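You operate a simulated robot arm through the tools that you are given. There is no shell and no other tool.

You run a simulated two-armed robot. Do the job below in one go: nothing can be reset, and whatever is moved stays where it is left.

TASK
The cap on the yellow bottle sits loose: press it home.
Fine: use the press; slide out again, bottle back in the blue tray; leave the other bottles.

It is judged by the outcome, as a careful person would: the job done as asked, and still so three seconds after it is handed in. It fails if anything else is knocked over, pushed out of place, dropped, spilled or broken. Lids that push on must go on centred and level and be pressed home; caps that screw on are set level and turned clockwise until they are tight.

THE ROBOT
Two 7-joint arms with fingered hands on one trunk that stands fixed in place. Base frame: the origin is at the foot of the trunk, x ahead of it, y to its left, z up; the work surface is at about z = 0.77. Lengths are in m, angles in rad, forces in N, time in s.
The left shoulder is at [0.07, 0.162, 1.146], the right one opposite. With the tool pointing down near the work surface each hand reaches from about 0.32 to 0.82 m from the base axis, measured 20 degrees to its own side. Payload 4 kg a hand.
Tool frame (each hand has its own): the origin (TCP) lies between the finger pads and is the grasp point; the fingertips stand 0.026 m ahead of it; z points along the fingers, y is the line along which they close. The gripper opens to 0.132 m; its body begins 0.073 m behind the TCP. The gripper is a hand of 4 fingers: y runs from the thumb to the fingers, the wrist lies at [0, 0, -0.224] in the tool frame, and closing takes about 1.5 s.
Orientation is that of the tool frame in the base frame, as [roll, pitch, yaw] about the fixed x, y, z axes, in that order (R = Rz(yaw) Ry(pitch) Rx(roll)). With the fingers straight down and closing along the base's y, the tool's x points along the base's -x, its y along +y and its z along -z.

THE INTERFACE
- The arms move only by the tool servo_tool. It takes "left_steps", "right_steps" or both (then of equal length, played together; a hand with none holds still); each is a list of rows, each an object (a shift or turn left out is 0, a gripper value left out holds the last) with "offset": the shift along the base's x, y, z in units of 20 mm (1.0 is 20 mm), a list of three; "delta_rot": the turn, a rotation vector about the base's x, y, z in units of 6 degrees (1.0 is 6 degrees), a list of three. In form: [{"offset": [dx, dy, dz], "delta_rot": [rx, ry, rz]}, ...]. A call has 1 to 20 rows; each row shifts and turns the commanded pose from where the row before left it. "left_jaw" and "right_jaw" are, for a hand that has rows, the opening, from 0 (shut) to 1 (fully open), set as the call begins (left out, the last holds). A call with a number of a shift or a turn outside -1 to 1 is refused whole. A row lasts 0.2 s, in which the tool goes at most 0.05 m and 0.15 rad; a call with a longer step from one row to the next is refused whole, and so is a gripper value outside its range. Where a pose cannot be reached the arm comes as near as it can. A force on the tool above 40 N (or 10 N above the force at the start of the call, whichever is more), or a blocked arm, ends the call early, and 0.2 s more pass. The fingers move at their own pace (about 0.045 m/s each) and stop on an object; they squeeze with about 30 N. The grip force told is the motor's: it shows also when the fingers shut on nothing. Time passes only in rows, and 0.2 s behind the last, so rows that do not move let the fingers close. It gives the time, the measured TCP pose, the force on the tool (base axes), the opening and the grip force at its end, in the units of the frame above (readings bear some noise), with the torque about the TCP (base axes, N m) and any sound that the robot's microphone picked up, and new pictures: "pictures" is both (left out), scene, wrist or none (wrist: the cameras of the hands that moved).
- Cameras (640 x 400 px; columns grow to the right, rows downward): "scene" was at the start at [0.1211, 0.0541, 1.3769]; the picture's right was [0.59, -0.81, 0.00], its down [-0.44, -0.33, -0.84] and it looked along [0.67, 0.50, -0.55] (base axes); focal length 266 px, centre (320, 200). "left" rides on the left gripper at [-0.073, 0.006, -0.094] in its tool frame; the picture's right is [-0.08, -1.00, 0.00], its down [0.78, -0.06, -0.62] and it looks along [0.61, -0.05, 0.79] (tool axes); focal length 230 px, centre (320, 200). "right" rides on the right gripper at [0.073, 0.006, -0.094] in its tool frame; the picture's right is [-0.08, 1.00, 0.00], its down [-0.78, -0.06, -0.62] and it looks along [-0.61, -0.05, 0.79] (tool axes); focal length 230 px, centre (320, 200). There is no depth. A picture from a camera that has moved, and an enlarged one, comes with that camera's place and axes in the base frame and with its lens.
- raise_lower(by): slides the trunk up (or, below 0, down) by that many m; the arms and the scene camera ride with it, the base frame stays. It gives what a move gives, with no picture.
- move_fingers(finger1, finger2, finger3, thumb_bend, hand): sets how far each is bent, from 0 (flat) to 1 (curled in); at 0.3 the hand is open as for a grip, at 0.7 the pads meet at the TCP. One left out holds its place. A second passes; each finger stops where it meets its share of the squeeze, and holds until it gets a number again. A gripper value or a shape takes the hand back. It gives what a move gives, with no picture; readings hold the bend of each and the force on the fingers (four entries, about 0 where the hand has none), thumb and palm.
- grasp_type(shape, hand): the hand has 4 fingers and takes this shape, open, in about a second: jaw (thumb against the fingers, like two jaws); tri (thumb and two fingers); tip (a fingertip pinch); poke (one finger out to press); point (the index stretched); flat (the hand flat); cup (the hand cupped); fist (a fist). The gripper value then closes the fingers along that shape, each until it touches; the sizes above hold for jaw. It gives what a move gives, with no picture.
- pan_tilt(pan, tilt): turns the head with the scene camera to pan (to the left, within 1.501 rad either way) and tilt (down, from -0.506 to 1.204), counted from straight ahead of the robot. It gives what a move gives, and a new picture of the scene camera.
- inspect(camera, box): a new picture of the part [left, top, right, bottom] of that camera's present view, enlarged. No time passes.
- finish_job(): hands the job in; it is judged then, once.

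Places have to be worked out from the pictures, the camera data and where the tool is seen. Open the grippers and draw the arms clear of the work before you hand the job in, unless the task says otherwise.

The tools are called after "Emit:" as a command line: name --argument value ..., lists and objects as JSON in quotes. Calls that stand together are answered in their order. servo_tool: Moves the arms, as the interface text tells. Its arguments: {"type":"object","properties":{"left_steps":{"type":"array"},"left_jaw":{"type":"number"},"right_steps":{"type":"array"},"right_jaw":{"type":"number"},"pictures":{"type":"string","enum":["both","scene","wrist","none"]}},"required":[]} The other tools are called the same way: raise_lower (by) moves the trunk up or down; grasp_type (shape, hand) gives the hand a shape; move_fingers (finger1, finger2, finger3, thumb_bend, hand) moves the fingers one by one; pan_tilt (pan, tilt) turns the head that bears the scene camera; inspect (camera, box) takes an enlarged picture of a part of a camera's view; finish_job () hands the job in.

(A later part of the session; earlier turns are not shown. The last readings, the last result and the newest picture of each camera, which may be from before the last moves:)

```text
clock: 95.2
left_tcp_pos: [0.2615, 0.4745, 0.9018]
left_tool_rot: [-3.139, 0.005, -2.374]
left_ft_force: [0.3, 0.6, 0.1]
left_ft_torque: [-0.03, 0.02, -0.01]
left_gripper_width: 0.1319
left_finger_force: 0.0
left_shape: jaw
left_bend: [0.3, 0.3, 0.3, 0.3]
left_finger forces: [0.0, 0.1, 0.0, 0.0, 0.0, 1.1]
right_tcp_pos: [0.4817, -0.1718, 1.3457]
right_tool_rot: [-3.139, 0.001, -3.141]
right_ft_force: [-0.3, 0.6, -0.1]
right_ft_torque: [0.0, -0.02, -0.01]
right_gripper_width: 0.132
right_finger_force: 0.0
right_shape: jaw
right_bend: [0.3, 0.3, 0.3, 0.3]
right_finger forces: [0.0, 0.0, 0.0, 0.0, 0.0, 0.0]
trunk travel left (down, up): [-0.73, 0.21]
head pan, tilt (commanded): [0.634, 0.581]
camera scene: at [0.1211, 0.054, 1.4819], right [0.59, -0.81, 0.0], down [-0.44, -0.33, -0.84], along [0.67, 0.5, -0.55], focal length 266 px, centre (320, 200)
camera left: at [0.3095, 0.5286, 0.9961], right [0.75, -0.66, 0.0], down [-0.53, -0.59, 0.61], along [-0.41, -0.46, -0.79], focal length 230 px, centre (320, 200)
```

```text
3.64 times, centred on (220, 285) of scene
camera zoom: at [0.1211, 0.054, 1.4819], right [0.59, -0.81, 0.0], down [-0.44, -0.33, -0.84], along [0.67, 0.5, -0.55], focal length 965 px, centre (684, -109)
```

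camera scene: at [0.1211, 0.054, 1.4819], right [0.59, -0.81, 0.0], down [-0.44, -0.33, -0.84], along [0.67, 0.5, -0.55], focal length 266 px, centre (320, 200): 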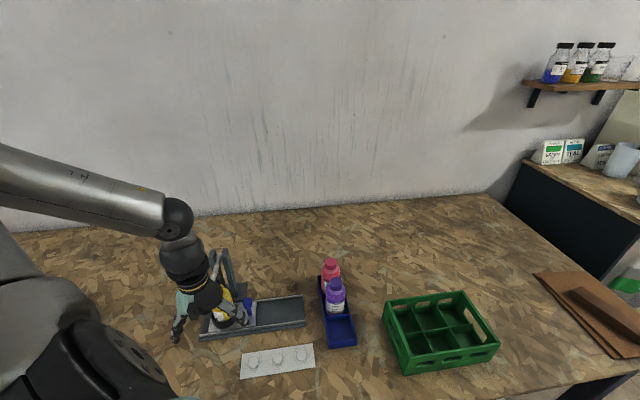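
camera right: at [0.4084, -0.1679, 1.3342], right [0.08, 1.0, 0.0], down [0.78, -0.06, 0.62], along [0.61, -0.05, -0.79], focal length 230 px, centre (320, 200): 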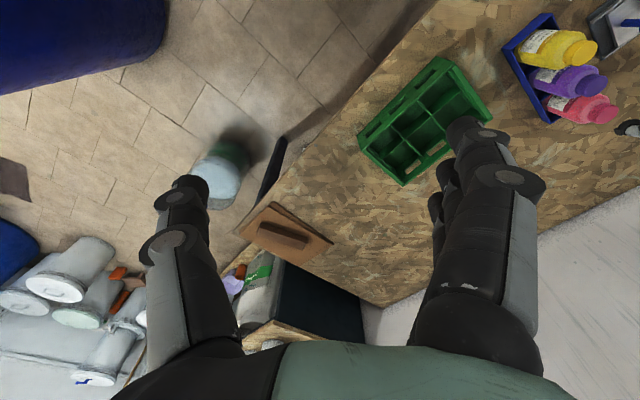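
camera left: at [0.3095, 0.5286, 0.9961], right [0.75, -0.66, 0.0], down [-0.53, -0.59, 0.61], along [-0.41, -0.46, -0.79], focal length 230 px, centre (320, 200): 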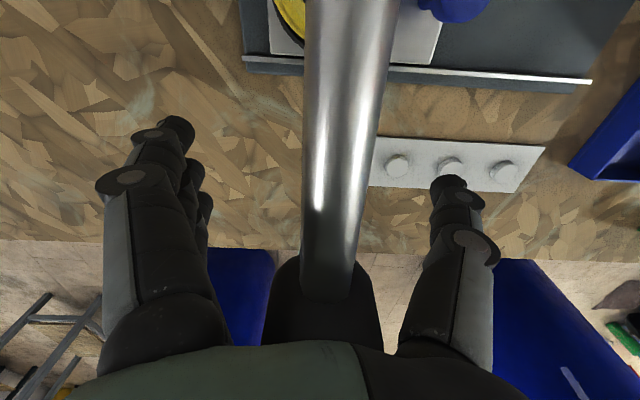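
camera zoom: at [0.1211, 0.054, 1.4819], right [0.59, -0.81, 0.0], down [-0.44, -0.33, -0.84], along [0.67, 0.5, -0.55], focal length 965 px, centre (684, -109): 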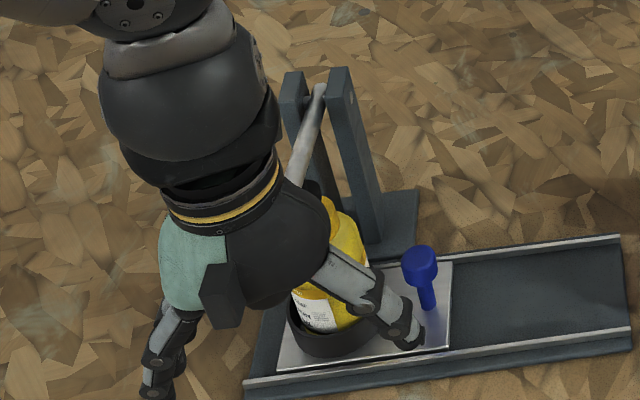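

The lever springs back up with the palm, at about 1 N. I'll rise clear of the ball.

Emit:
servo_tool --left_steps '[{"offset": [0.03, 0.03, 0.4]}, {"offset": [0.03, 0.03, 0.6]}, {"offset": [0, 0, 0.9]}, {"offset": [0, 0, 0.9]}, {"offset": [0, 0, 0.9]}, {"offset": [0, 0, 0.9]}, {"offset": [0, 0, 0.9]}, {"offset": [0, 0, 0.9]}, {"offset": [0, 0, 0.9]}, {"offset": [0, 0, 0.9]}, {}]'

Emit:
inspect --camera "scene" --box '[180, 240, 280, 340]'

Emit:
inspect --camera "left" --box '[220, 0, 420, 140]'

```text
clock: 97.6
left_tcp_pos: [0.2636, 0.4753, 1.0661]
left_tool_rot: [-3.139, 0.006, -2.374]
left_ft_force: [0.5, -0.7, 0.1]
left_ft_torque: [-0.01, 0.0, -0.02]
left_gripper_width: 0.1319
left_finger_force: 0.1
left_shape: jaw
left_bend: [0.3, 0.3, 0.3, 0.3]
left_finger forces: [0.0, 0.1, 0.0, 0.0, 0.1, 0.0]
right_tcp_pos: [0.4814, -0.1719, 1.3451]
right_tool_rot: [-3.14, -0.001, 3.141]
right_ft_force: [-1.4, -0.7, -0.4]
right_ft_torque: [-0.02, -0.01, 0.01]
right_gripper_width: 0.1316
right_finger_force: 0.1
right_shape: jaw
right_bend: [0.3, 0.3, 0.3, 0.3]
right_finger forces: [0.0, 0.1, 0.0, 0.0, 0.0, 0.0]
trunk travel left (down, up): [-0.73, 0.21]
head pan, tilt (commanded): [0.634, 0.581]
camera scene: at [0.1213, 0.0543, 1.4819], right [0.59, -0.81, 0.0], down [-0.44, -0.33, -0.84], along [0.67, 0.5, -0.55], focal length 266 px, centre (320, 200)
camera left: at [0.3108, 0.53, 1.1596], right [0.75, -0.66, 0.0], down [-0.53, -0.59, 0.61], along [-0.41, -0.46, -0.79], focal length 230 px, centre (320, 200)
```

scene: 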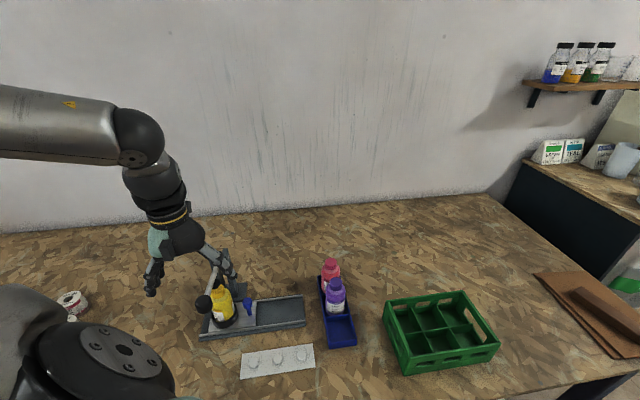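
left: 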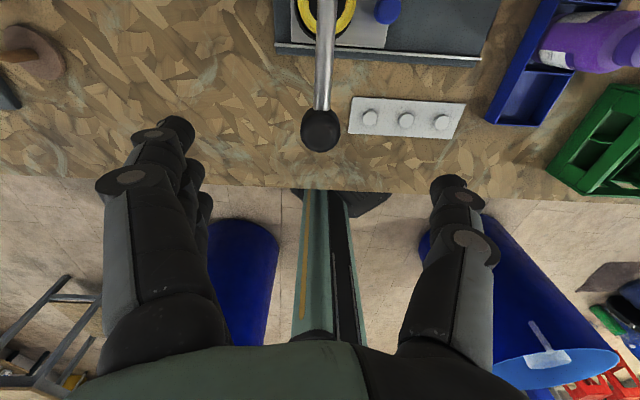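

```text
4.00 times, centred on (230, 290) of scene
camera zoom: at [0.1213, 0.0543, 1.4819], right [0.59, -0.81, 0.0], down [-0.44, -0.33, -0.84], along [0.67, 0.5, -0.55], focal length 1062 px, centre (680, -160)
```

zoom: 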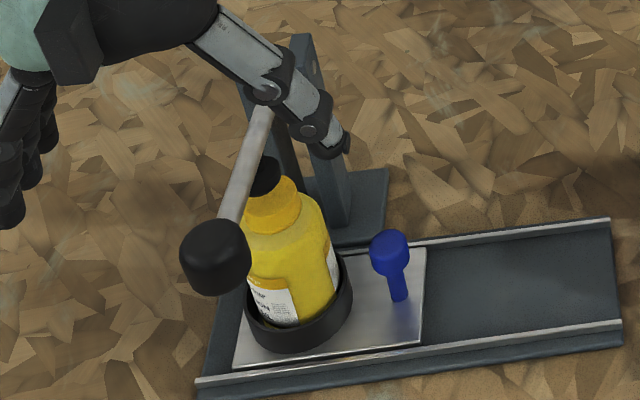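

```text
2.86 times, centred on (320, 70) of left
camera zoom: at [0.3108, 0.53, 1.1596], right [0.75, -0.66, 0.0], down [-0.53, -0.59, 0.61], along [-0.41, -0.46, -0.79], focal length 657 px, centre (320, 571)
```

zoom: 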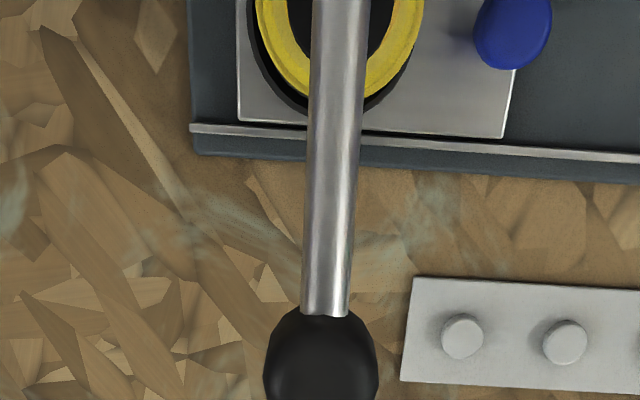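

The lever is back up and the bottle still stands in the ring with its cap on. I'll return toward the knob along the reverse route, first turning the hand back to the knob yaw.

Emit:
servo_tool --left_steps '[{"offset": [0.421, -0.035, 0], "delta_rot": [0, 0, 0.943]}, {"offset": [0.421, -0.035, 0], "delta_rot": [0, 0, 0.943]}, {"offset": [0.421, -0.035, 0], "delta_rot": [0, 0, 0.943]}, {"offset": [0.421, -0.035, 0], "delta_rot": [0, 0, 0.943]}, {"offset": [0.421, -0.035, 0], "delta_rot": [0, 0, 0.943]}, {"offset": [0.421, -0.035, 0], "delta_rot": [0, 0, 0.943]}, {"offset": [0.421, -0.035, 0], "delta_rot": [0, 0, 0.943]}, {"offset": [0.421, -0.035, 0], "delta_rot": [0, 0, 0.943]}, {"offset": [0.421, -0.035, 0], "delta_rot": [0, 0, 0.943]}, {"offset": [0.421, -0.035, 0], "delta_rot": [0, 0, 0.943]}, {"offset": [0.421, -0.035, 0], "delta_rot": [0, 0, 0.943]}, {"offset": [0.421, -0.035, 0], "delta_rot": [0, 0, 0.943]}, {"offset": [0.421, -0.035, 0], "delta_rot": [0, 0, 0.943]}, {"offset": [0.421, -0.035, 0], "delta_rot": [0, 0, 0.943]}, {"offset": [0.421, -0.035, 0], "delta_rot": [0, 0, 0.943]}, {"offset": [0.421, -0.035, 0.1], "delta_rot": [0, 0, 0.943]}, {}]' --pictures "none"

Emit:
grasp_type --shape "tip" --hand "left"

```text
clock: 101.2
left_tcp_pos: [0.3972, 0.4656, 1.0667]
left_tool_rot: [-3.139, 0.006, -0.793]
left_ft_force: [0.7, -0.5, 0.0]
left_ft_torque: [-0.03, 0.02, 0.0]
left_gripper_width: 0.1319
left_finger_force: 0.2
left_shape: jaw
left_bend: [0.3, 0.3, 0.3, 0.3]
left_finger forces: [0.1, 0.0, 0.0, 0.0, 0.0, 0.0]
right_tcp_pos: [0.4818, -0.1728, 1.3451]
right_tool_rot: [3.14, 0.0, -3.141]
right_ft_force: [-0.1, 0.4, 0.1]
right_ft_torque: [0.01, 0.0, -0.04]
right_gripper_width: 0.132
right_finger_force: 0.1
right_shape: jaw
right_bend: [0.3, 0.3, 0.3, 0.3]
right_finger forces: [0.0, 0.0, 0.1, 0.0, 0.0, 0.0]
trunk travel left (down, up): [-0.73, 0.21]
head pan, tilt (commanded): [0.634, 0.581]
```

```text
clock: 102.1
left_tcp_pos: [0.3984, 0.4649, 1.0673]
left_tool_rot: [-3.14, 0.005, -0.794]
left_ft_force: [0.1, -0.5, -0.1]
left_ft_torque: [0.0, 0.0, 0.02]
left_gripper_width: 0.1318
left_finger_force: 0.0
left_shape: tip
left_bend: [0.0, 0.3, 0.0, 0.3]
left_finger forces: [0.0, 0.0, 0.0, 0.1, 0.1, 0.0]
right_tcp_pos: [0.4829, -0.1729, 1.3441]
right_tool_rot: [3.141, 0.001, 3.141]
right_ft_force: [1.1, 1.1, 0.0]
right_ft_torque: [0.0, -0.02, -0.01]
right_gripper_width: 0.1316
right_finger_force: 0.0
right_shape: jaw
right_bend: [0.3, 0.3, 0.3, 0.3]
right_finger forces: [0.0, 0.0, 0.0, 0.0, 0.0, 0.0]
trunk travel left (down, up): [-0.73, 0.21]
head pan, tilt (commanded): [0.634, 0.581]
```

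The hand is in tip shape above the knob area. I'll lean it outward again and come to the same pose as before, above the knob.

Emit:
servo_tool --left_steps '[{"offset": [-0.153, 0.148, -0.59], "delta_rot": [0.366, 0.359, 0]}, {"offset": [-0.153, 0.148, -0.59], "delta_rot": [0.366, 0.359, 0]}, {"offset": [-0.153, 0.148, -0.59], "delta_rot": [0.366, 0.359, 0]}, {"offset": [-0.153, 0.148, -0.59], "delta_rot": [0.366, 0.359, 0]}, {"offset": [-0.153, 0.148, -0.59], "delta_rot": [0.366, 0.359, 0]}, {"offset": [-0.153, 0.148, -0.59], "delta_rot": [0.366, 0.359, 0]}, {"offset": [-0.153, 0.148, -0.59], "delta_rot": [0.366, 0.359, 0]}, {"offset": [-0.153, 0.148, -0.59], "delta_rot": [0.366, 0.359, 0]}, {}]'

Emit:
inspect --camera "left" --box '[160, 0, 480, 250]'

Emit:
inspect --camera "scene" --box '[180, 220, 300, 340]'

```text
clock: 104.1
left_tcp_pos: [0.3738, 0.4884, 0.974]
left_tool_rot: [-3.139, 0.435, -0.793]
left_ft_force: [-0.6, -0.4, 1.6]
left_ft_torque: [-0.03, 0.01, -0.01]
left_gripper_width: 0.132
left_finger_force: 0.0
left_shape: tip
left_bend: [0.0, 0.3, 0.0, 0.3]
left_finger forces: [0.0, 0.1, 0.1, 0.0, 0.0, 0.1]
right_tcp_pos: [0.4814, -0.1727, 1.3448]
right_tool_rot: [3.141, -0.001, 3.141]
right_ft_force: [0.1, 0.5, 0.8]
right_ft_torque: [0.0, 0.01, -0.02]
right_gripper_width: 0.1316
right_finger_force: 0.1
right_shape: jaw
right_bend: [0.3, 0.3, 0.3, 0.3]
right_finger forces: [0.0, 0.0, 0.0, 0.1, 0.0, 0.0]
trunk travel left (down, up): [-0.73, 0.21]
head pan, tilt (commanded): [0.634, 0.581]
camera scene: at [0.1206, 0.0541, 1.4819], right [0.59, -0.81, 0.0], down [-0.44, -0.33, -0.84], along [0.67, 0.5, -0.55], focal length 266 px, centre (320, 200)
camera left: at [0.3494, 0.5035, 1.0896], right [0.66, 0.75, 0.04], down [0.72, -0.65, 0.23], along [0.19, -0.13, -0.97], focal length 230 px, centre (320, 200)
```

scene: 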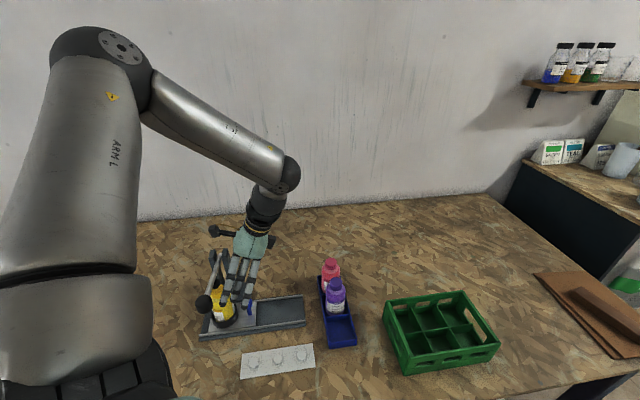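
left: 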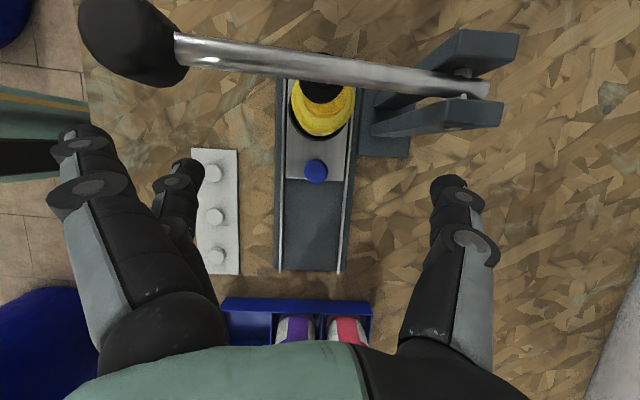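

```text
1.60 times, centred on (320, 125) of left
camera zoom: at [0.3494, 0.5035, 1.0896], right [0.66, 0.75, 0.04], down [0.72, -0.65, 0.23], along [0.19, -0.13, -0.97], focal length 368 px, centre (320, 320)
```

zoom: 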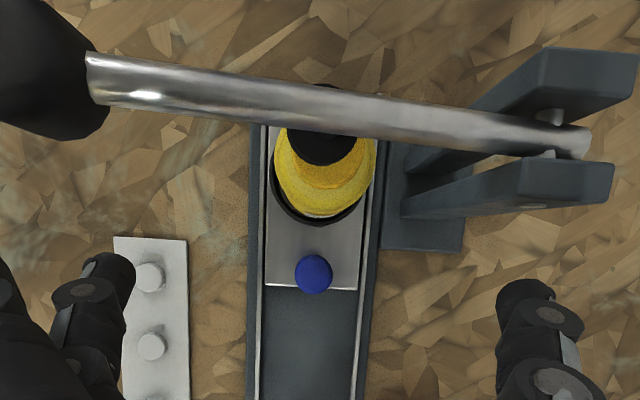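

```text
3.33 times, centred on (240, 280) of scene
camera zoom: at [0.1206, 0.0541, 1.4819], right [0.59, -0.81, 0.0], down [-0.44, -0.33, -0.84], along [0.67, 0.5, -0.55], focal length 885 px, centre (587, -67)
```

zoom: 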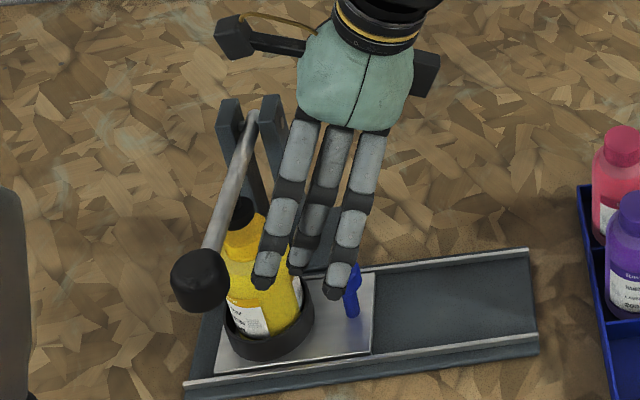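

The knob is in the right place beneath the fingers. I'll lower the trunk 0.12 m, as before, and look.

Emit:
raise_lower --by -0.12

Emit:
inspect --camera "left" --box '[160, 50, 480, 250]'

Emit:
inspect --camera "scene" --box '[170, 200, 290, 320]'

```text
clock: 105.6
left_tcp_pos: [0.3731, 0.4885, 0.854]
left_tool_rot: [-3.138, 0.434, -0.792]
left_ft_force: [-0.9, -0.3, 0.6]
left_ft_torque: [0.0, -0.02, 0.0]
left_gripper_width: 0.1323
left_finger_force: 0.1
left_shape: tip
left_bend: [0.0, 0.3, 0.0, 0.3]
left_finger forces: [0.0, 0.0, 0.0, 0.0, 0.0, 0.1]
right_tcp_pos: [0.4816, -0.1726, 1.2247]
right_tool_rot: [-3.141, 0.0, -3.141]
right_ft_force: [-1.3, -0.3, -0.3]
right_ft_torque: [0.01, 0.04, 0.01]
right_gripper_width: 0.1319
right_finger_force: 0.1
right_shape: jaw
right_bend: [0.3, 0.3, 0.3, 0.3]
right_finger forces: [0.0, 0.1, 0.1, 0.0, 0.0, 0.1]
trunk travel left (down, up): [-0.61, 0.33]
head pan, tilt (commanded): [0.634, 0.581]
```

```text
2.00 times, centred on (320, 150) of left
camera zoom: at [0.3496, 0.5033, 0.9698], right [0.66, 0.75, 0.04], down [0.72, -0.65, 0.23], along [0.19, -0.13, -0.97], focal length 460 px, centre (320, 300)
```

zoom: 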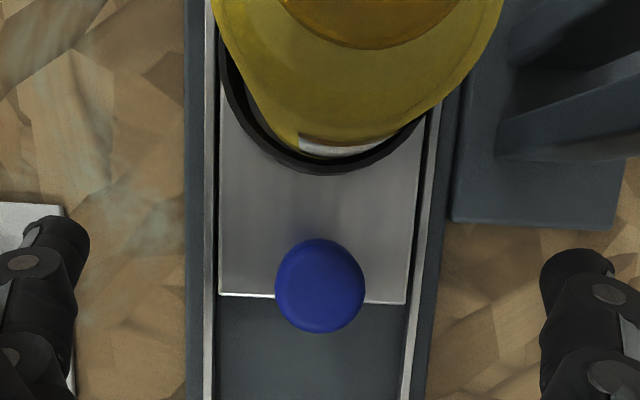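

```text
3.33 times, centred on (230, 260) of scene
camera zoom: at [0.121, 0.054, 1.3619], right [0.59, -0.81, 0.0], down [-0.44, -0.33, -0.84], along [0.67, 0.5, -0.55], focal length 885 px, centre (620, 0)
```

zoom: 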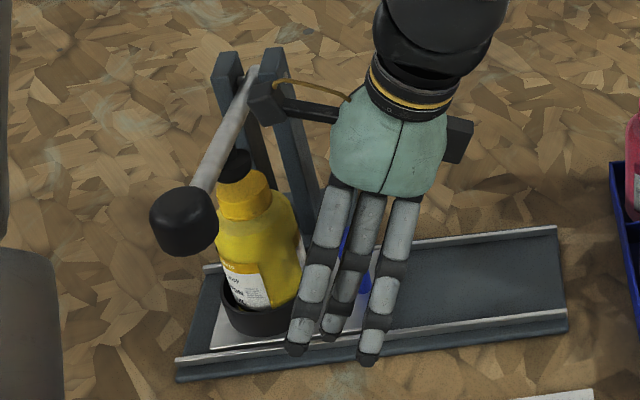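

The picture matches the earlier pose and the knob is between the fingertips. I'll close the pinch, then pull the plate out.

Emit:
servo_tool --left_steps '[{}, {}, {}, {}, {}, {}, {}, {}, {}, {}]' --left_jaw 0.0 --pictures "wrist"

Emit:
servo_tool --left_steps '[{"offset": [0.1, -0.1, 0]}, {"offset": [0.2, -0.2, 0]}, {"offset": [0.3, -0.3, 0]}, {"offset": [0.33, -0.33, 0]}, {"offset": [0.33, -0.33, 0]}, {"offset": [0.33, -0.33, 0]}, {"offset": [0.33, -0.33, 0]}, {"offset": [0.33, -0.33, 0]}, {"offset": [0.33, -0.33, 0]}, {"offset": [0.33, -0.33, 0]}, {"offset": [0.33, -0.33, 0]}, {"offset": [0.33, -0.33, 0]}, {"offset": [0.3, -0.3, 0]}, {"offset": [0.2, -0.2, 0]}, {"offset": [0.1, -0.1, 0]}, {}]'

Emit:
inspect --camera "scene" --box '[190, 200, 340, 330]'

```text
clock: 107.8
left_tcp_pos: [0.3732, 0.4888, 0.8551]
left_tool_rot: [-3.138, 0.433, -0.793]
left_ft_force: [-0.6, 2.1, -2.2]
left_ft_torque: [-0.01, 0.01, -0.06]
left_gripper_width: 0.0167
left_finger_force: 29.9
left_shape: tip
left_bend: [0.26, 0.72, 0.26, 0.7]
left_finger forces: [0.0, 26.2, 0.0, 0.0, 25.5, 0.0]
right_tcp_pos: [0.481, -0.1713, 1.2237]
right_tool_rot: [3.14, 0.002, -3.141]
right_ft_force: [0.6, 0.8, 0.9]
right_ft_torque: [0.0, -0.02, 0.0]
right_gripper_width: 0.1319
right_finger_force: 0.0
right_shape: jaw
right_bend: [0.3, 0.3, 0.3, 0.3]
right_finger forces: [0.0, 0.1, 0.1, 0.0, 0.0, 0.0]
trunk travel left (down, up): [-0.61, 0.33]
head pan, tilt (commanded): [0.634, 0.581]
camera left: at [0.3496, 0.5038, 0.9693], right [0.66, 0.75, 0.03], down [0.72, -0.65, 0.23], along [0.19, -0.13, -0.97], focal length 230 px, centre (320, 200)
```

left: 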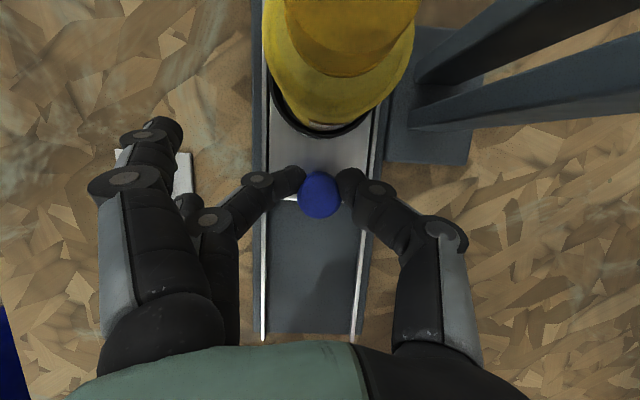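

```text
clock: 111.2
left_tcp_pos: [0.4561, 0.4062, 0.8527]
left_tool_rot: [-3.142, 0.436, -0.793]
left_ft_force: [0.6, 1.8, -4.8]
left_ft_torque: [-0.01, -0.02, -0.05]
left_gripper_width: 0.0164
left_finger_force: 29.9
left_shape: tip
left_bend: [0.26, 0.72, 0.26, 0.7]
left_finger forces: [0.0, 25.7, 0.0, 0.1, 26.4, 0.0]
right_tcp_pos: [0.4821, -0.1723, 1.2246]
right_tool_rot: [3.141, 0.0, 3.141]
right_ft_force: [0.3, 0.8, 0.0]
right_ft_torque: [-0.01, 0.0, 0.01]
right_gripper_width: 0.1317
right_finger_force: 0.0
right_shape: jaw
right_bend: [0.3, 0.3, 0.3, 0.3]
right_finger forces: [0.0, 0.1, 0.0, 0.1, 0.0, 0.0]
trunk travel left (down, up): [-0.61, 0.33]
head pan, tilt (commanded): [0.634, 0.581]
camera scene: at [0.1216, 0.0544, 1.3618], right [0.59, -0.81, 0.0], down [-0.44, -0.33, -0.84], along [0.67, 0.5, -0.55], focal length 266 px, centre (320, 200)
camera left: at [0.4333, 0.4201, 0.9694], right [0.66, 0.75, 0.03], down [0.72, -0.65, 0.23], along [0.19, -0.13, -0.97], focal length 230 px, centre (320, 200)
```

scene: 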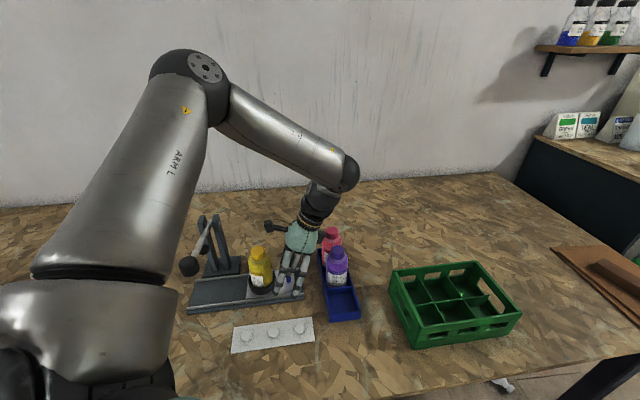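
left: 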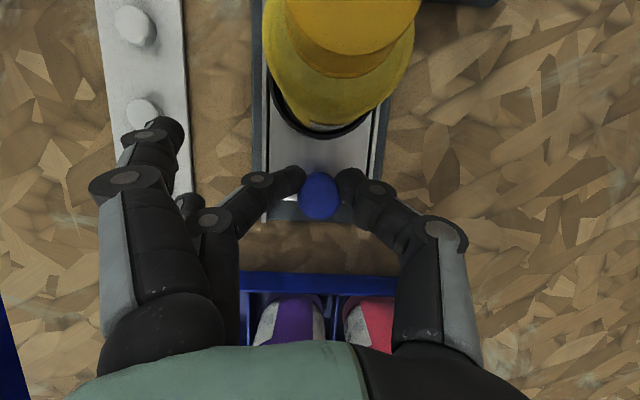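

```text
3.08 times, centred on (265, 265) of scene
camera zoom: at [0.1216, 0.0544, 1.3618], right [0.59, -0.81, 0.0], down [-0.44, -0.33, -0.84], along [0.67, 0.5, -0.55], focal length 817 px, centre (489, 0)
```

zoom: 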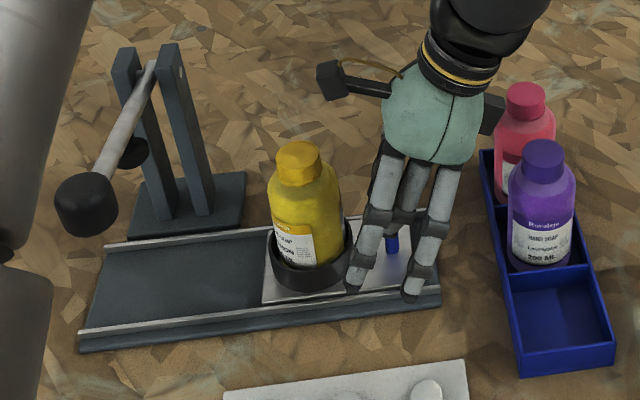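

The plate is almost fully out, about 4 mm short of where it started. I'll pull that last bit gently.

Emit:
servo_tool --left_steps '[{"offset": [0.08, -0.08, 0]}, {"offset": [0.09, -0.09, 0]}, {}]' --pictures "none"

Emit:
inspect --camera "scene" --box '[240, 230, 310, 300]'

```text
clock: 112.0
left_tcp_pos: [0.4573, 0.4047, 0.8536]
left_tool_rot: [-3.139, 0.439, -0.79]
left_ft_force: [-12.3, 13.2, -2.3]
left_ft_torque: [0.17, 0.19, 0.05]
left_gripper_width: 0.0166
left_finger_force: 29.9
left_shape: tip
left_bend: [0.26, 0.72, 0.26, 0.7]
left_finger forces: [0.0, 29.5, 0.1, 0.1, 29.9, 0.0]
right_tcp_pos: [0.4803, -0.1714, 1.2254]
right_tool_rot: [-3.139, 0.001, -3.142]
right_ft_force: [0.1, -0.1, 0.6]
right_ft_torque: [-0.04, 0.0, 0.03]
right_gripper_width: 0.1316
right_finger_force: 0.0
right_shape: jaw
right_bend: [0.3, 0.3, 0.3, 0.3]
right_finger forces: [0.0, 0.1, 0.0, 0.0, 0.1, 0.0]
trunk travel left (down, up): [-0.61, 0.33]
head pan, tilt (commanded): [0.634, 0.581]
```

```text
5.71 times, centred on (275, 265) of scene
camera zoom: at [0.1193, 0.0563, 1.362], right [0.59, -0.8, 0.0], down [-0.44, -0.33, -0.84], along [0.67, 0.5, -0.55], focal length 1517 px, centre (577, -171)
```

zoom: 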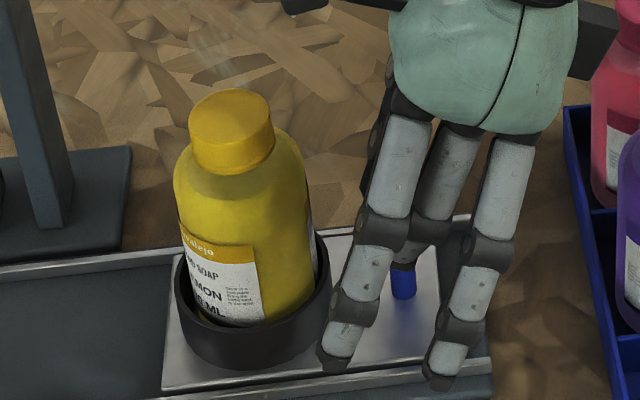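

The outer stop is reached (about 18 N), so the slide is fully out. I'll ease off, open the pinch, and lift the hand straight up with the trunk.

Emit:
servo_tool --left_steps '[{"offset": [-0.07, 0.07, 0]}, {}, {}, {}, {}, {}, {}, {}]' --left_jaw 1.0 --pictures "none"

Emit:
raise_lower --by 0.15

Emit:
inspect --camera "left" --box '[220, 20, 420, 200]'

Emit:
inspect --camera "scene" --box '[200, 250, 340, 360]'

```text
clock: 113.8
left_tcp_pos: [0.4573, 0.4033, 0.8541]
left_tool_rot: [-3.138, 0.435, -0.792]
left_ft_force: [0.0, -0.7, 0.5]
left_ft_torque: [0.0, -0.01, 0.01]
left_gripper_width: 0.1317
left_finger_force: 0.0
left_shape: tip
left_bend: [0.0, 0.3, 0.0, 0.3]
left_finger forces: [0.0, 0.1, 0.0, 0.0, 0.1, 0.1]
right_tcp_pos: [0.4816, -0.1722, 1.2242]
right_tool_rot: [3.141, 0.001, 3.141]
right_ft_force: [-0.2, -0.3, 0.1]
right_ft_torque: [0.04, 0.0, 0.02]
right_gripper_width: 0.1317
right_finger_force: 0.0
right_shape: jaw
right_bend: [0.3, 0.3, 0.3, 0.3]
right_finger forces: [0.0, 0.0, 0.1, 0.0, 0.0, 0.0]
trunk travel left (down, up): [-0.61, 0.33]
head pan, tilt (commanded): [0.634, 0.581]
```

```text
clock: 115.6
left_tcp_pos: [0.4595, 0.4041, 1.0032]
left_tool_rot: [-3.139, 0.433, -0.793]
left_ft_force: [-1.1, -0.4, -0.3]
left_ft_torque: [-0.02, 0.01, 0.04]
left_gripper_width: 0.1318
left_finger_force: 0.1
left_shape: tip
left_bend: [0.0, 0.3, 0.0, 0.3]
left_finger forces: [0.1, 0.0, 0.0, 0.1, 0.0, 0.1]
right_tcp_pos: [0.482, -0.1735, 1.3739]
right_tool_rot: [-3.141, 0.0, 3.141]
right_ft_force: [0.2, -0.1, -0.5]
right_ft_torque: [-0.01, 0.01, -0.02]
right_gripper_width: 0.1318
right_finger_force: 0.1
right_shape: jaw
right_bend: [0.3, 0.3, 0.3, 0.3]
right_finger forces: [0.0, 0.0, 0.0, 0.0, 0.0, 0.1]
trunk travel left (down, up): [-0.76, 0.18]
head pan, tilt (commanded): [0.634, 0.581]
```

```text
2.22 times, centred on (320, 110) of left
camera zoom: at [0.4355, 0.4179, 1.1196], right [0.66, 0.75, 0.03], down [0.72, -0.65, 0.23], along [0.19, -0.13, -0.97], focal length 511 px, centre (320, 400)
```

zoom: 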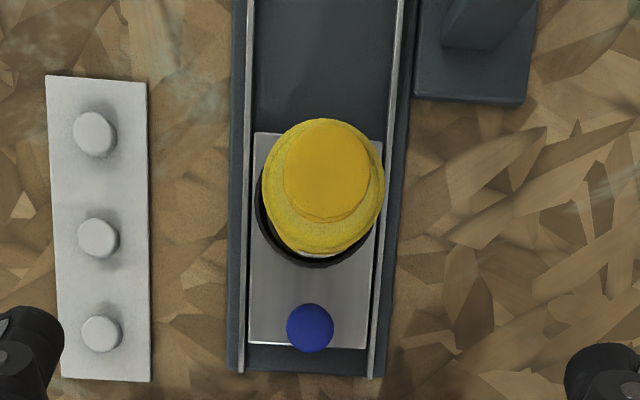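

```text
3.64 times, centred on (270, 305) of scene
camera zoom: at [0.1213, 0.054, 1.5118], right [0.59, -0.81, 0.0], down [-0.44, -0.33, -0.84], along [0.67, 0.5, -0.55], focal length 965 px, centre (502, -182)
```

zoom: 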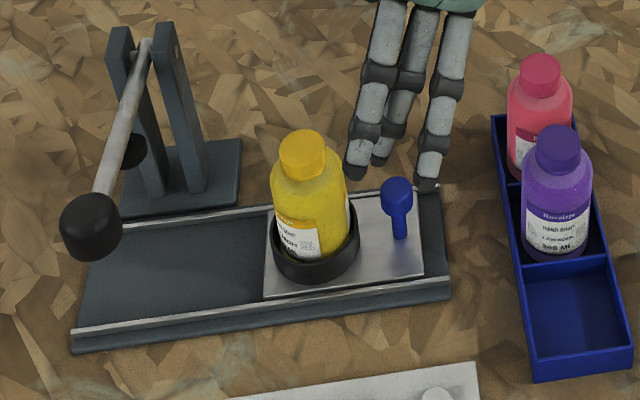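

The bottle is back at the loading position with the slide out. I'll level the hand, rise, and start turning back to the yaw that worked for the bottle in the ring.

Emit:
servo_tool --left_steps '[{"offset": [0, 0, 0.8], "delta_rot": [-0.421, -0.413, 0]}, {"offset": [0, 0, 0.8], "delta_rot": [-0.421, -0.413, 0]}, {"offset": [0, 0, 0.8], "delta_rot": [-0.421, -0.413, 0]}, {"offset": [0, 0, 0.8], "delta_rot": [-0.421, -0.413, 0]}, {"offset": [0, 0, 0.8], "delta_rot": [-0.421, -0.413, 0]}, {"offset": [0, 0, 0.8], "delta_rot": [-0.421, -0.413, 0]}, {"offset": [0, 0, 0.8], "delta_rot": [-0.421, -0.413, 0]}, {}]' --pictures "none"

Emit:
servo_tool --left_steps '[{"offset": [-0.116, 0.121, 0], "delta_rot": [0, 0, -0.975]}, {"offset": [-0.116, 0.121, 0], "delta_rot": [0, 0, -0.975]}, {"offset": [-0.116, 0.121, 0], "delta_rot": [0, 0, -0.975]}, {"offset": [-0.116, 0.121, 0], "delta_rot": [0, 0, -0.975]}, {"offset": [-0.116, 0.121, 0], "delta_rot": [0, 0, -0.975]}, {"offset": [-0.116, 0.121, 0], "delta_rot": [0, 0, -0.975]}, {"offset": [-0.116, 0.121, 0], "delta_rot": [0, 0, -0.975]}, {"offset": [-0.116, 0.121, 0], "delta_rot": [0, 0, -0.975]}, {"offset": [-0.116, 0.121, 0], "delta_rot": [0, 0, -0.975]}, {"offset": [-0.116, 0.121, 0], "delta_rot": [0, 0, -0.975]}, {"offset": [-0.116, 0.121, 0], "delta_rot": [0, 0, -0.975]}, {"offset": [-0.116, 0.121, 0], "delta_rot": [0, 0, -0.975]}, {"offset": [-0.116, 0.121, 0], "delta_rot": [0, 0, -0.975]}, {"offset": [-0.116, 0.121, 0], "delta_rot": [0, 0, -0.975]}, {"offset": [-0.116, 0.121, 0], "delta_rot": [0, 0, -0.975]}, {"offset": [-0.116, 0.121, 0], "delta_rot": [0, 0, -0.975]}, {"offset": [-0.116, 0.121, 0], "delta_rot": [0, 0, -0.975]}, {"offset": [-0.116, 0.121, 0], "delta_rot": [0, 0, -0.975]}, {"offset": [-0.116, 0.121, 0], "delta_rot": [0, 0, -0.975]}, {"offset": [-0.116, 0.121, 0], "delta_rot": [0, 0, -0.975]}]' --pictures "none"

Emit:
grasp_type --shape "jaw" --hand "left"

```text
clock: 117.4
left_tcp_pos: [0.4591, 0.4029, 1.1132]
left_tool_rot: [-3.14, 0.001, -0.795]
left_ft_force: [-0.1, 1.0, 0.6]
left_ft_torque: [-0.01, -0.01, -0.01]
left_gripper_width: 0.1318
left_finger_force: 0.1
left_shape: tip
left_bend: [0.0, 0.3, 0.0, 0.3]
left_finger forces: [0.0, 0.1, 0.1, 0.0, 0.1, 0.0]
right_tcp_pos: [0.482, -0.1735, 1.3727]
right_tool_rot: [3.141, -0.001, 3.141]
right_ft_force: [0.6, -0.4, -1.0]
right_ft_torque: [-0.03, 0.04, 0.0]
right_gripper_width: 0.1317
right_finger_force: 0.0
right_shape: jaw
right_bend: [0.3, 0.3, 0.3, 0.3]
right_finger forces: [0.0, 0.0, 0.0, 0.1, 0.0, 0.0]
trunk travel left (down, up): [-0.76, 0.18]
head pan, tilt (commanded): [0.634, 0.581]
```

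```text
clock: 121.6
left_tcp_pos: [0.4123, 0.4508, 1.1154]
left_tool_rot: [-3.138, 0.002, -2.837]
left_ft_force: [-0.8, -0.6, -0.8]
left_ft_torque: [0.0, -0.01, 0.01]
left_gripper_width: 0.1316
left_finger_force: 0.0
left_shape: tip
left_bend: [0.0, 0.3, 0.0, 0.3]
left_finger forces: [0.1, 0.1, 0.1, 0.0, 0.0, 0.0]
right_tcp_pos: [0.481, -0.1723, 1.3742]
right_tool_rot: [-3.141, 0.0, 3.141]
right_ft_force: [0.5, 0.7, 0.4]
right_ft_torque: [0.01, 0.04, 0.02]
right_gripper_width: 0.1318
right_finger_force: 0.1
right_shape: jaw
right_bend: [0.3, 0.3, 0.3, 0.3]
right_finger forces: [0.1, 0.0, 0.0, 0.1, 0.0, 0.0]
trunk travel left (down, up): [-0.76, 0.18]
head pan, tilt (commanded): [0.634, 0.581]
```

```text
clock: 122.5
left_tcp_pos: [0.4121, 0.4515, 1.1164]
left_tool_rot: [-3.139, 0.001, -2.834]
left_ft_force: [1.4, -0.8, -0.2]
left_ft_torque: [0.01, 0.01, 0.0]
left_gripper_width: 0.132
left_finger_force: 0.0
left_shape: jaw
left_bend: [0.3, 0.3, 0.3, 0.3]
left_finger forces: [0.1, 0.0, 0.0, 0.0, 0.1, 0.0]
right_tcp_pos: [0.4813, -0.1712, 1.375]
right_tool_rot: [3.141, 0.001, 3.141]
right_ft_force: [-0.5, -0.7, 0.8]
right_ft_torque: [0.0, 0.0, 0.0]
right_gripper_width: 0.1318
right_finger_force: 0.1
right_shape: jaw
right_bend: [0.3, 0.3, 0.3, 0.3]
right_finger forces: [0.0, 0.0, 0.1, 0.1, 0.0, 0.0]
trunk travel left (down, up): [-0.76, 0.18]
head pan, tilt (commanded): [0.634, 0.581]
```

The hand is above the bottle. I'll finish the yaw turn, then lower the trunk back to its original height, leaving the hand about 7 cm above the cap.

Emit:
servo_tool --left_steps '[{"delta_rot": [0, 0, -0.76]}, {"delta_rot": [0, 0, -0.76]}, {"delta_rot": [0, 0, -0.76]}, {"delta_rot": [0, 0, -0.76]}, {}]' --pictures "none"

Emit:
raise_lower --by -0.135

Emit:
inspect --camera "left" --box '[200, 0, 440, 160]'

Emit:
inspect --camera "scene" --box '[200, 180, 320, 310]'

```text
clock: 123.7
left_tcp_pos: [0.4118, 0.4506, 1.1168]
left_tool_rot: [-3.14, 0.001, 3.127]
left_ft_force: [0.2, -0.6, -0.2]
left_ft_torque: [0.03, -0.03, 0.03]
left_gripper_width: 0.1319
left_finger_force: 0.0
left_shape: jaw
left_bend: [0.3, 0.3, 0.3, 0.3]
left_finger forces: [0.0, 0.1, 0.1, 0.1, 0.0, 0.0]
right_tcp_pos: [0.4824, -0.1735, 1.3744]
right_tool_rot: [3.141, -0.001, -3.141]
right_ft_force: [0.5, -0.4, 0.1]
right_ft_torque: [-0.03, -0.01, 0.0]
right_gripper_width: 0.1319
right_finger_force: 0.0
right_shape: jaw
right_bend: [0.3, 0.3, 0.3, 0.3]
right_finger forces: [0.1, 0.0, 0.0, 0.1, 0.0, 0.0]
trunk travel left (down, up): [-0.76, 0.18]
head pan, tilt (commanded): [0.634, 0.581]
```

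```text
clock: 125.3
left_tcp_pos: [0.4137, 0.4514, 0.9826]
left_tool_rot: [-3.14, 0.001, 3.128]
left_ft_force: [0.3, -1.0, -0.2]
left_ft_torque: [-0.02, 0.01, 0.0]
left_gripper_width: 0.132
left_finger_force: 0.0
left_shape: jaw
left_bend: [0.3, 0.3, 0.3, 0.3]
left_finger forces: [0.1, 0.1, 0.0, 0.1, 0.0, 0.1]
right_tcp_pos: [0.4825, -0.1725, 1.239]
right_tool_rot: [3.141, -0.001, 3.14]
right_ft_force: [-0.9, 0.0, 0.6]
right_ft_torque: [-0.03, 0.02, -0.02]
right_gripper_width: 0.1319
right_finger_force: 0.1
right_shape: jaw
right_bend: [0.3, 0.3, 0.3, 0.3]
right_finger forces: [0.1, 0.1, 0.0, 0.0, 0.1, 0.0]
trunk travel left (down, up): [-0.625, 0.315]
head pan, tilt (commanded): [0.634, 0.581]
```

```text
2.50 times, centred on (320, 80) of left
camera zoom: at [0.4851, 0.4556, 1.0752], right [0.07, -1.0, 0.0], down [-0.79, -0.05, 0.62], along [-0.61, -0.04, -0.79], focal length 575 px, centre (320, 500)
```

zoom: 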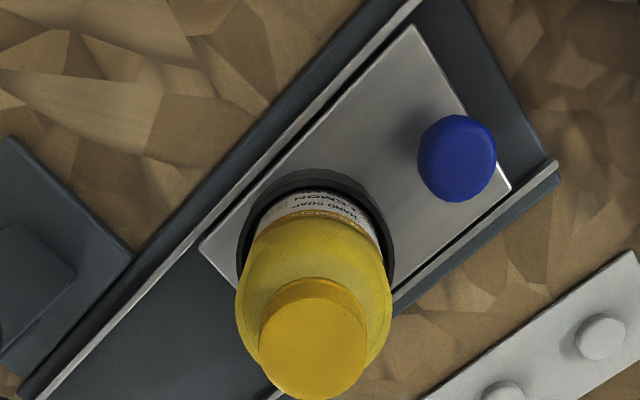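

```text
3.08 times, centred on (260, 245) of scene
camera zoom: at [0.121, 0.054, 1.3769], right [0.59, -0.81, 0.0], down [-0.44, -0.33, -0.84], along [0.67, 0.5, -0.55], focal length 817 px, centre (505, 62)
```

zoom: 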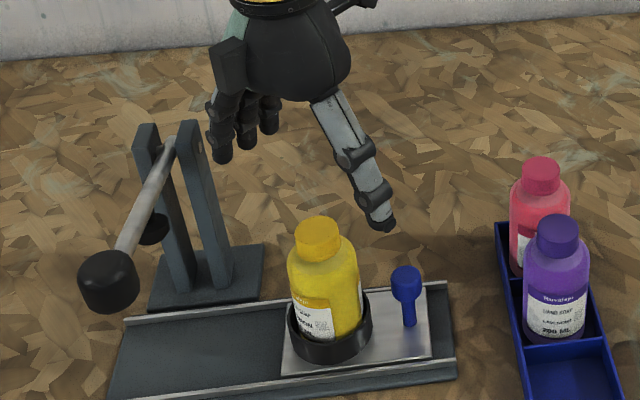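

The cap now sits lower and level. The bottle is about 2-3 mm off the hand axis in +x and +y, so I'll correct and come down around it to z 0.853.

Emit:
servo_tool --left_steps '[{"offset": [0.09, 0.13, -0.6]}, {"offset": [0, 0, -0.8]}, {"offset": [0, 0, -0.9]}, {"offset": [0, 0, -0.9]}, {"offset": [0, 0, -0.9]}, {"offset": [0, 0, -0.9]}, {"offset": [0, 0, -0.8]}, {"offset": [0, 0, -0.5]}, {"offset": [0, 0, -0.2]}, {}]'

Emit:
inspect --camera "left" --box '[160, 50, 480, 250]'

Emit:
inspect --camera "scene" --box '[220, 220, 310, 310]'

```text
clock: 127.5
left_tcp_pos: [0.4148, 0.453, 0.851]
left_tool_rot: [-3.14, 0.003, 3.13]
left_ft_force: [0.0, -0.8, -0.1]
left_ft_torque: [0.03, 0.02, 0.0]
left_gripper_width: 0.1321
left_finger_force: 0.1
left_shape: jaw
left_bend: [0.3, 0.3, 0.3, 0.3]
left_finger forces: [0.1, 0.1, 0.0, 0.1, 0.0, 0.1]
right_tcp_pos: [0.4828, -0.1735, 1.2391]
right_tool_rot: [3.141, 0.0, 3.141]
right_ft_force: [0.4, 0.4, 0.8]
right_ft_torque: [0.0, -0.03, -0.04]
right_gripper_width: 0.1317
right_finger_force: 0.0
right_shape: jaw
right_bend: [0.3, 0.3, 0.3, 0.3]
right_finger forces: [0.1, 0.0, 0.0, 0.0, 0.0, 0.0]
trunk travel left (down, up): [-0.625, 0.315]
head pan, tilt (commanded): [0.634, 0.581]
camera scene: at [0.1211, 0.054, 1.3769], right [0.59, -0.81, 0.0], down [-0.44, -0.33, -0.84], along [0.67, 0.5, -0.55], focal length 266 px, centre (320, 200)
camera left: at [0.4871, 0.4584, 0.9445], right [0.07, -1.0, 0.0], down [-0.79, -0.05, 0.62], along [-0.61, -0.04, -0.79], focal length 230 px, centre (320, 200)
```

scene: 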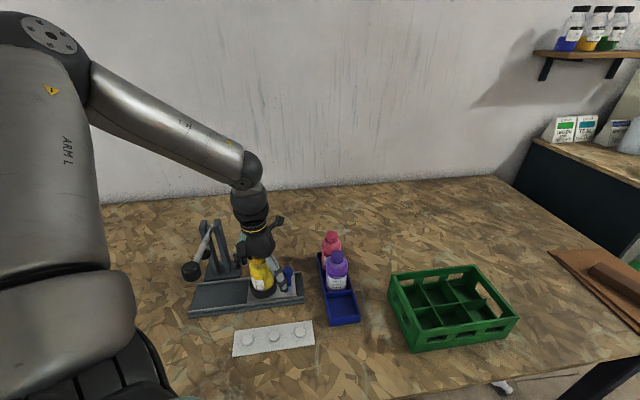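
left: 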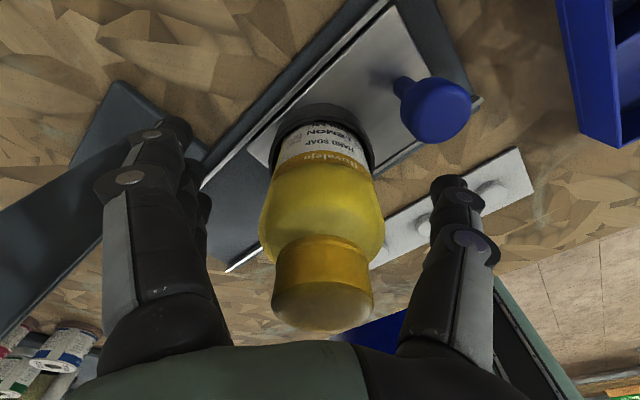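

```text
2.00 times, centred on (320, 150) of left
camera zoom: at [0.4871, 0.4584, 0.9445], right [0.07, -1.0, 0.0], down [-0.79, -0.05, 0.62], along [-0.61, -0.04, -0.79], focal length 460 px, centre (320, 300)
```

zoom: 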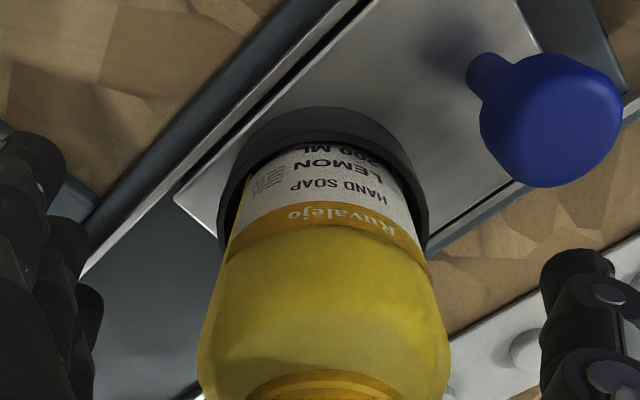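

```text
4.44 times, centred on (265, 265) of scene
camera zoom: at [0.1211, 0.054, 1.3769], right [0.59, -0.81, 0.0], down [-0.44, -0.33, -0.84], along [0.67, 0.5, -0.55], focal length 1180 px, centre (564, -89)
```

zoom: 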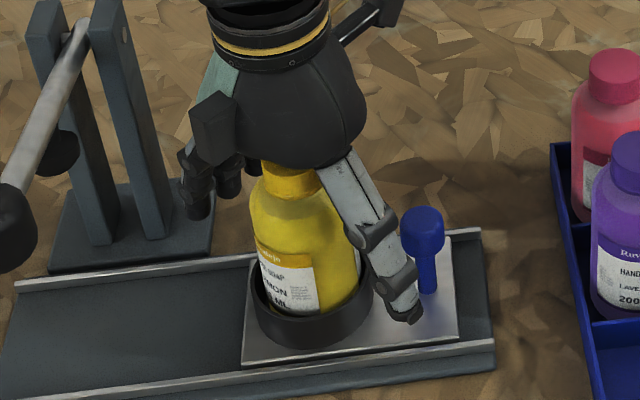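

The bottle is centred between the fingers. I'll raise 1.5 mm to keep the tips off the ring rim, then close on the body.

Emit:
servo_tool --left_steps '[{"offset": [0, 0, 0.08]}, {}, {}]' --pictures "none"

Emit:
servo_tool --left_steps '[{}, {}, {}, {}, {}, {}, {}, {}, {}, {}]' --left_jaw 0.0 --pictures "wrist"

```text
clock: 128.3
left_tcp_pos: [0.4143, 0.4542, 0.852]
left_tool_rot: [-3.139, 0.0, 3.13]
left_ft_force: [-0.7, -0.5, -0.4]
left_ft_torque: [-0.03, 0.02, 0.0]
left_gripper_width: 0.132
left_finger_force: 0.0
left_shape: jaw
left_bend: [0.3, 0.3, 0.3, 0.3]
left_finger forces: [0.0, 0.0, 0.1, 0.0, 0.0, 0.0]
right_tcp_pos: [0.4815, -0.1726, 1.2409]
right_tool_rot: [3.141, -0.001, -3.141]
right_ft_force: [0.4, 0.3, -0.1]
right_ft_torque: [-0.01, 0.03, 0.0]
right_gripper_width: 0.1323
right_finger_force: 0.1
right_shape: jaw
right_bend: [0.3, 0.3, 0.3, 0.3]
right_finger forces: [0.0, 0.0, 0.0, 0.0, 0.0, 0.1]
trunk travel left (down, up): [-0.625, 0.315]
head pan, tilt (commanded): [0.634, 0.581]
```

```text
clock: 130.5
left_tcp_pos: [0.4146, 0.4548, 0.8519]
left_tool_rot: [-3.141, 0.001, 3.129]
left_ft_force: [0.1, -0.1, 0.0]
left_ft_torque: [0.03, -0.01, 0.02]
left_gripper_width: 0.0427
left_finger_force: 30.9
left_shape: jaw
left_bend: [0.73, 0.74, 0.73, 0.7]
left_finger forces: [8.6, 9.1, 9.2, 0.1, 27.0, 0.0]
right_tcp_pos: [0.4825, -0.1721, 1.2386]
right_tool_rot: [3.141, -0.002, 3.141]
right_ft_force: [0.7, -0.4, 0.8]
right_ft_torque: [-0.01, 0.02, -0.02]
right_gripper_width: 0.1321
right_finger_force: 0.0
right_shape: jaw
right_bend: [0.3, 0.3, 0.3, 0.3]
right_finger forces: [0.1, 0.1, 0.0, 0.0, 0.1, 0.0]
trunk travel left (down, up): [-0.625, 0.315]
head pan, tilt (commanded): [0.634, 0.581]
camera left: at [0.4872, 0.4587, 0.9461], right [0.07, -1.0, 0.0], down [-0.79, -0.05, 0.62], along [-0.61, -0.04, -0.79], focal length 230 px, centre (320, 200)
```

left: 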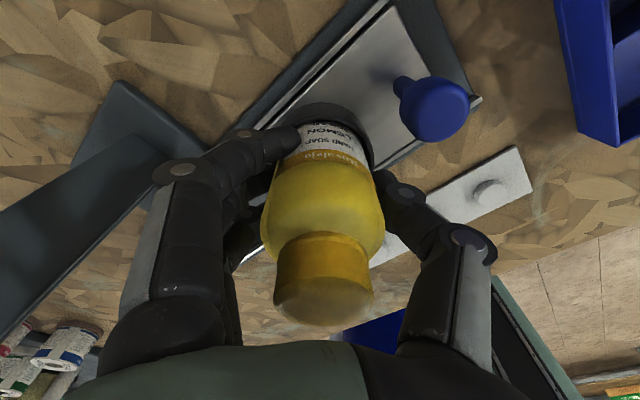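

The grip is firm and even at about 27 N. I'll lift straight up out of the ring.

Emit:
servo_tool --left_steps '[{"offset": [0, 0, 0.2]}, {"offset": [0, 0, 0.3]}, {"offset": [0, 0, 0.4]}, {"offset": [0, 0, 0.5]}, {"offset": [0, 0, 0.6]}, {"offset": [0, 0, 0.6]}, {"offset": [0, 0, 0.6]}, {"offset": [0, 0, 0.7]}, {"offset": [0, 0, 0.7]}, {"offset": [0, 0, 0.7]}, {"offset": [0, 0, 0.7]}, {"offset": [0, 0, 0.5]}, {}]'

Emit:
inspect --camera "scene" --box '[200, 180, 320, 310]'

```text
clock: 133.3
left_tcp_pos: [0.415, 0.4535, 0.9827]
left_tool_rot: [-3.138, 0.002, 3.129]
left_ft_force: [-0.5, -0.3, -2.2]
left_ft_torque: [-0.01, -0.01, -0.01]
left_gripper_width: 0.0429
left_finger_force: 29.7
left_shape: jaw
left_bend: [0.73, 0.73, 0.73, 0.7]
left_finger forces: [8.5, 9.0, 9.2, 0.0, 27.1, 0.1]
right_tcp_pos: [0.4819, -0.1717, 1.2383]
right_tool_rot: [-3.141, 0.001, -3.141]
right_ft_force: [0.4, 0.3, 0.1]
right_ft_torque: [-0.04, -0.02, 0.04]
right_gripper_width: 0.1317
right_finger_force: 0.0
right_shape: jaw
right_bend: [0.3, 0.3, 0.3, 0.3]
right_finger forces: [0.1, 0.0, 0.1, 0.1, 0.0, 0.0]
trunk travel left (down, up): [-0.625, 0.315]
head pan, tilt (commanded): [0.634, 0.581]
camera scene: at [0.1214, 0.0544, 1.3768], right [0.59, -0.81, 0.0], down [-0.44, -0.33, -0.84], along [0.67, 0.5, -0.55], focal length 266 px, centre (320, 200)
camera left: at [0.4874, 0.4581, 1.0766], right [0.07, -1.0, 0.0], down [-0.79, -0.05, 0.62], along [-0.61, -0.04, -0.79], focal length 230 px, centre (320, 200)
```

scene: 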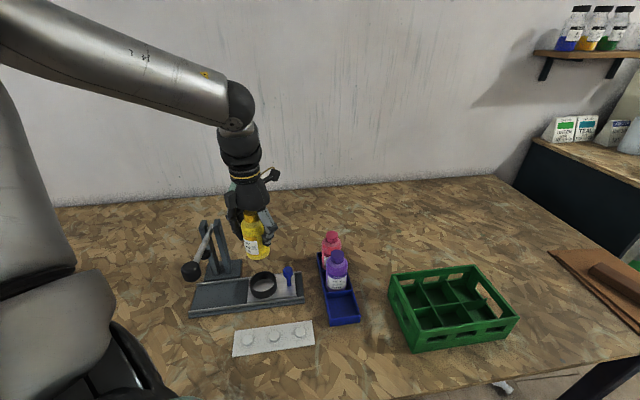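
left: 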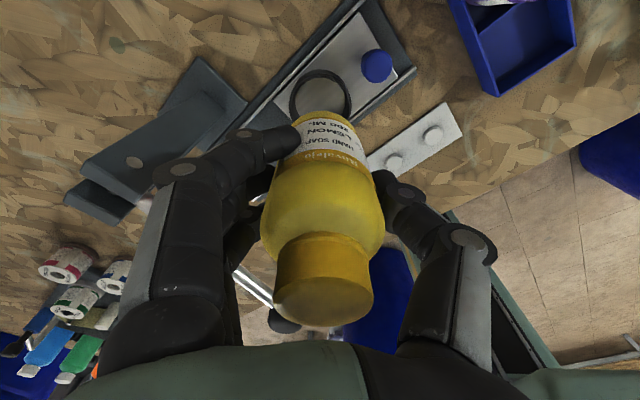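

```text
3.08 times, centred on (260, 245) of scene
camera zoom: at [0.1214, 0.0544, 1.3768], right [0.59, -0.81, 0.0], down [-0.44, -0.33, -0.84], along [0.67, 0.5, -0.55], focal length 817 px, centre (505, 62)
```

zoom: 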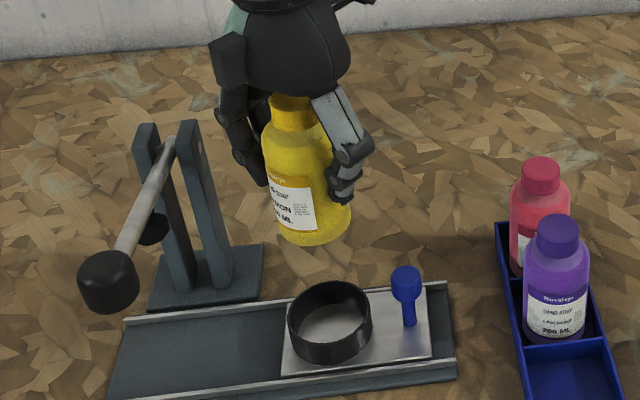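

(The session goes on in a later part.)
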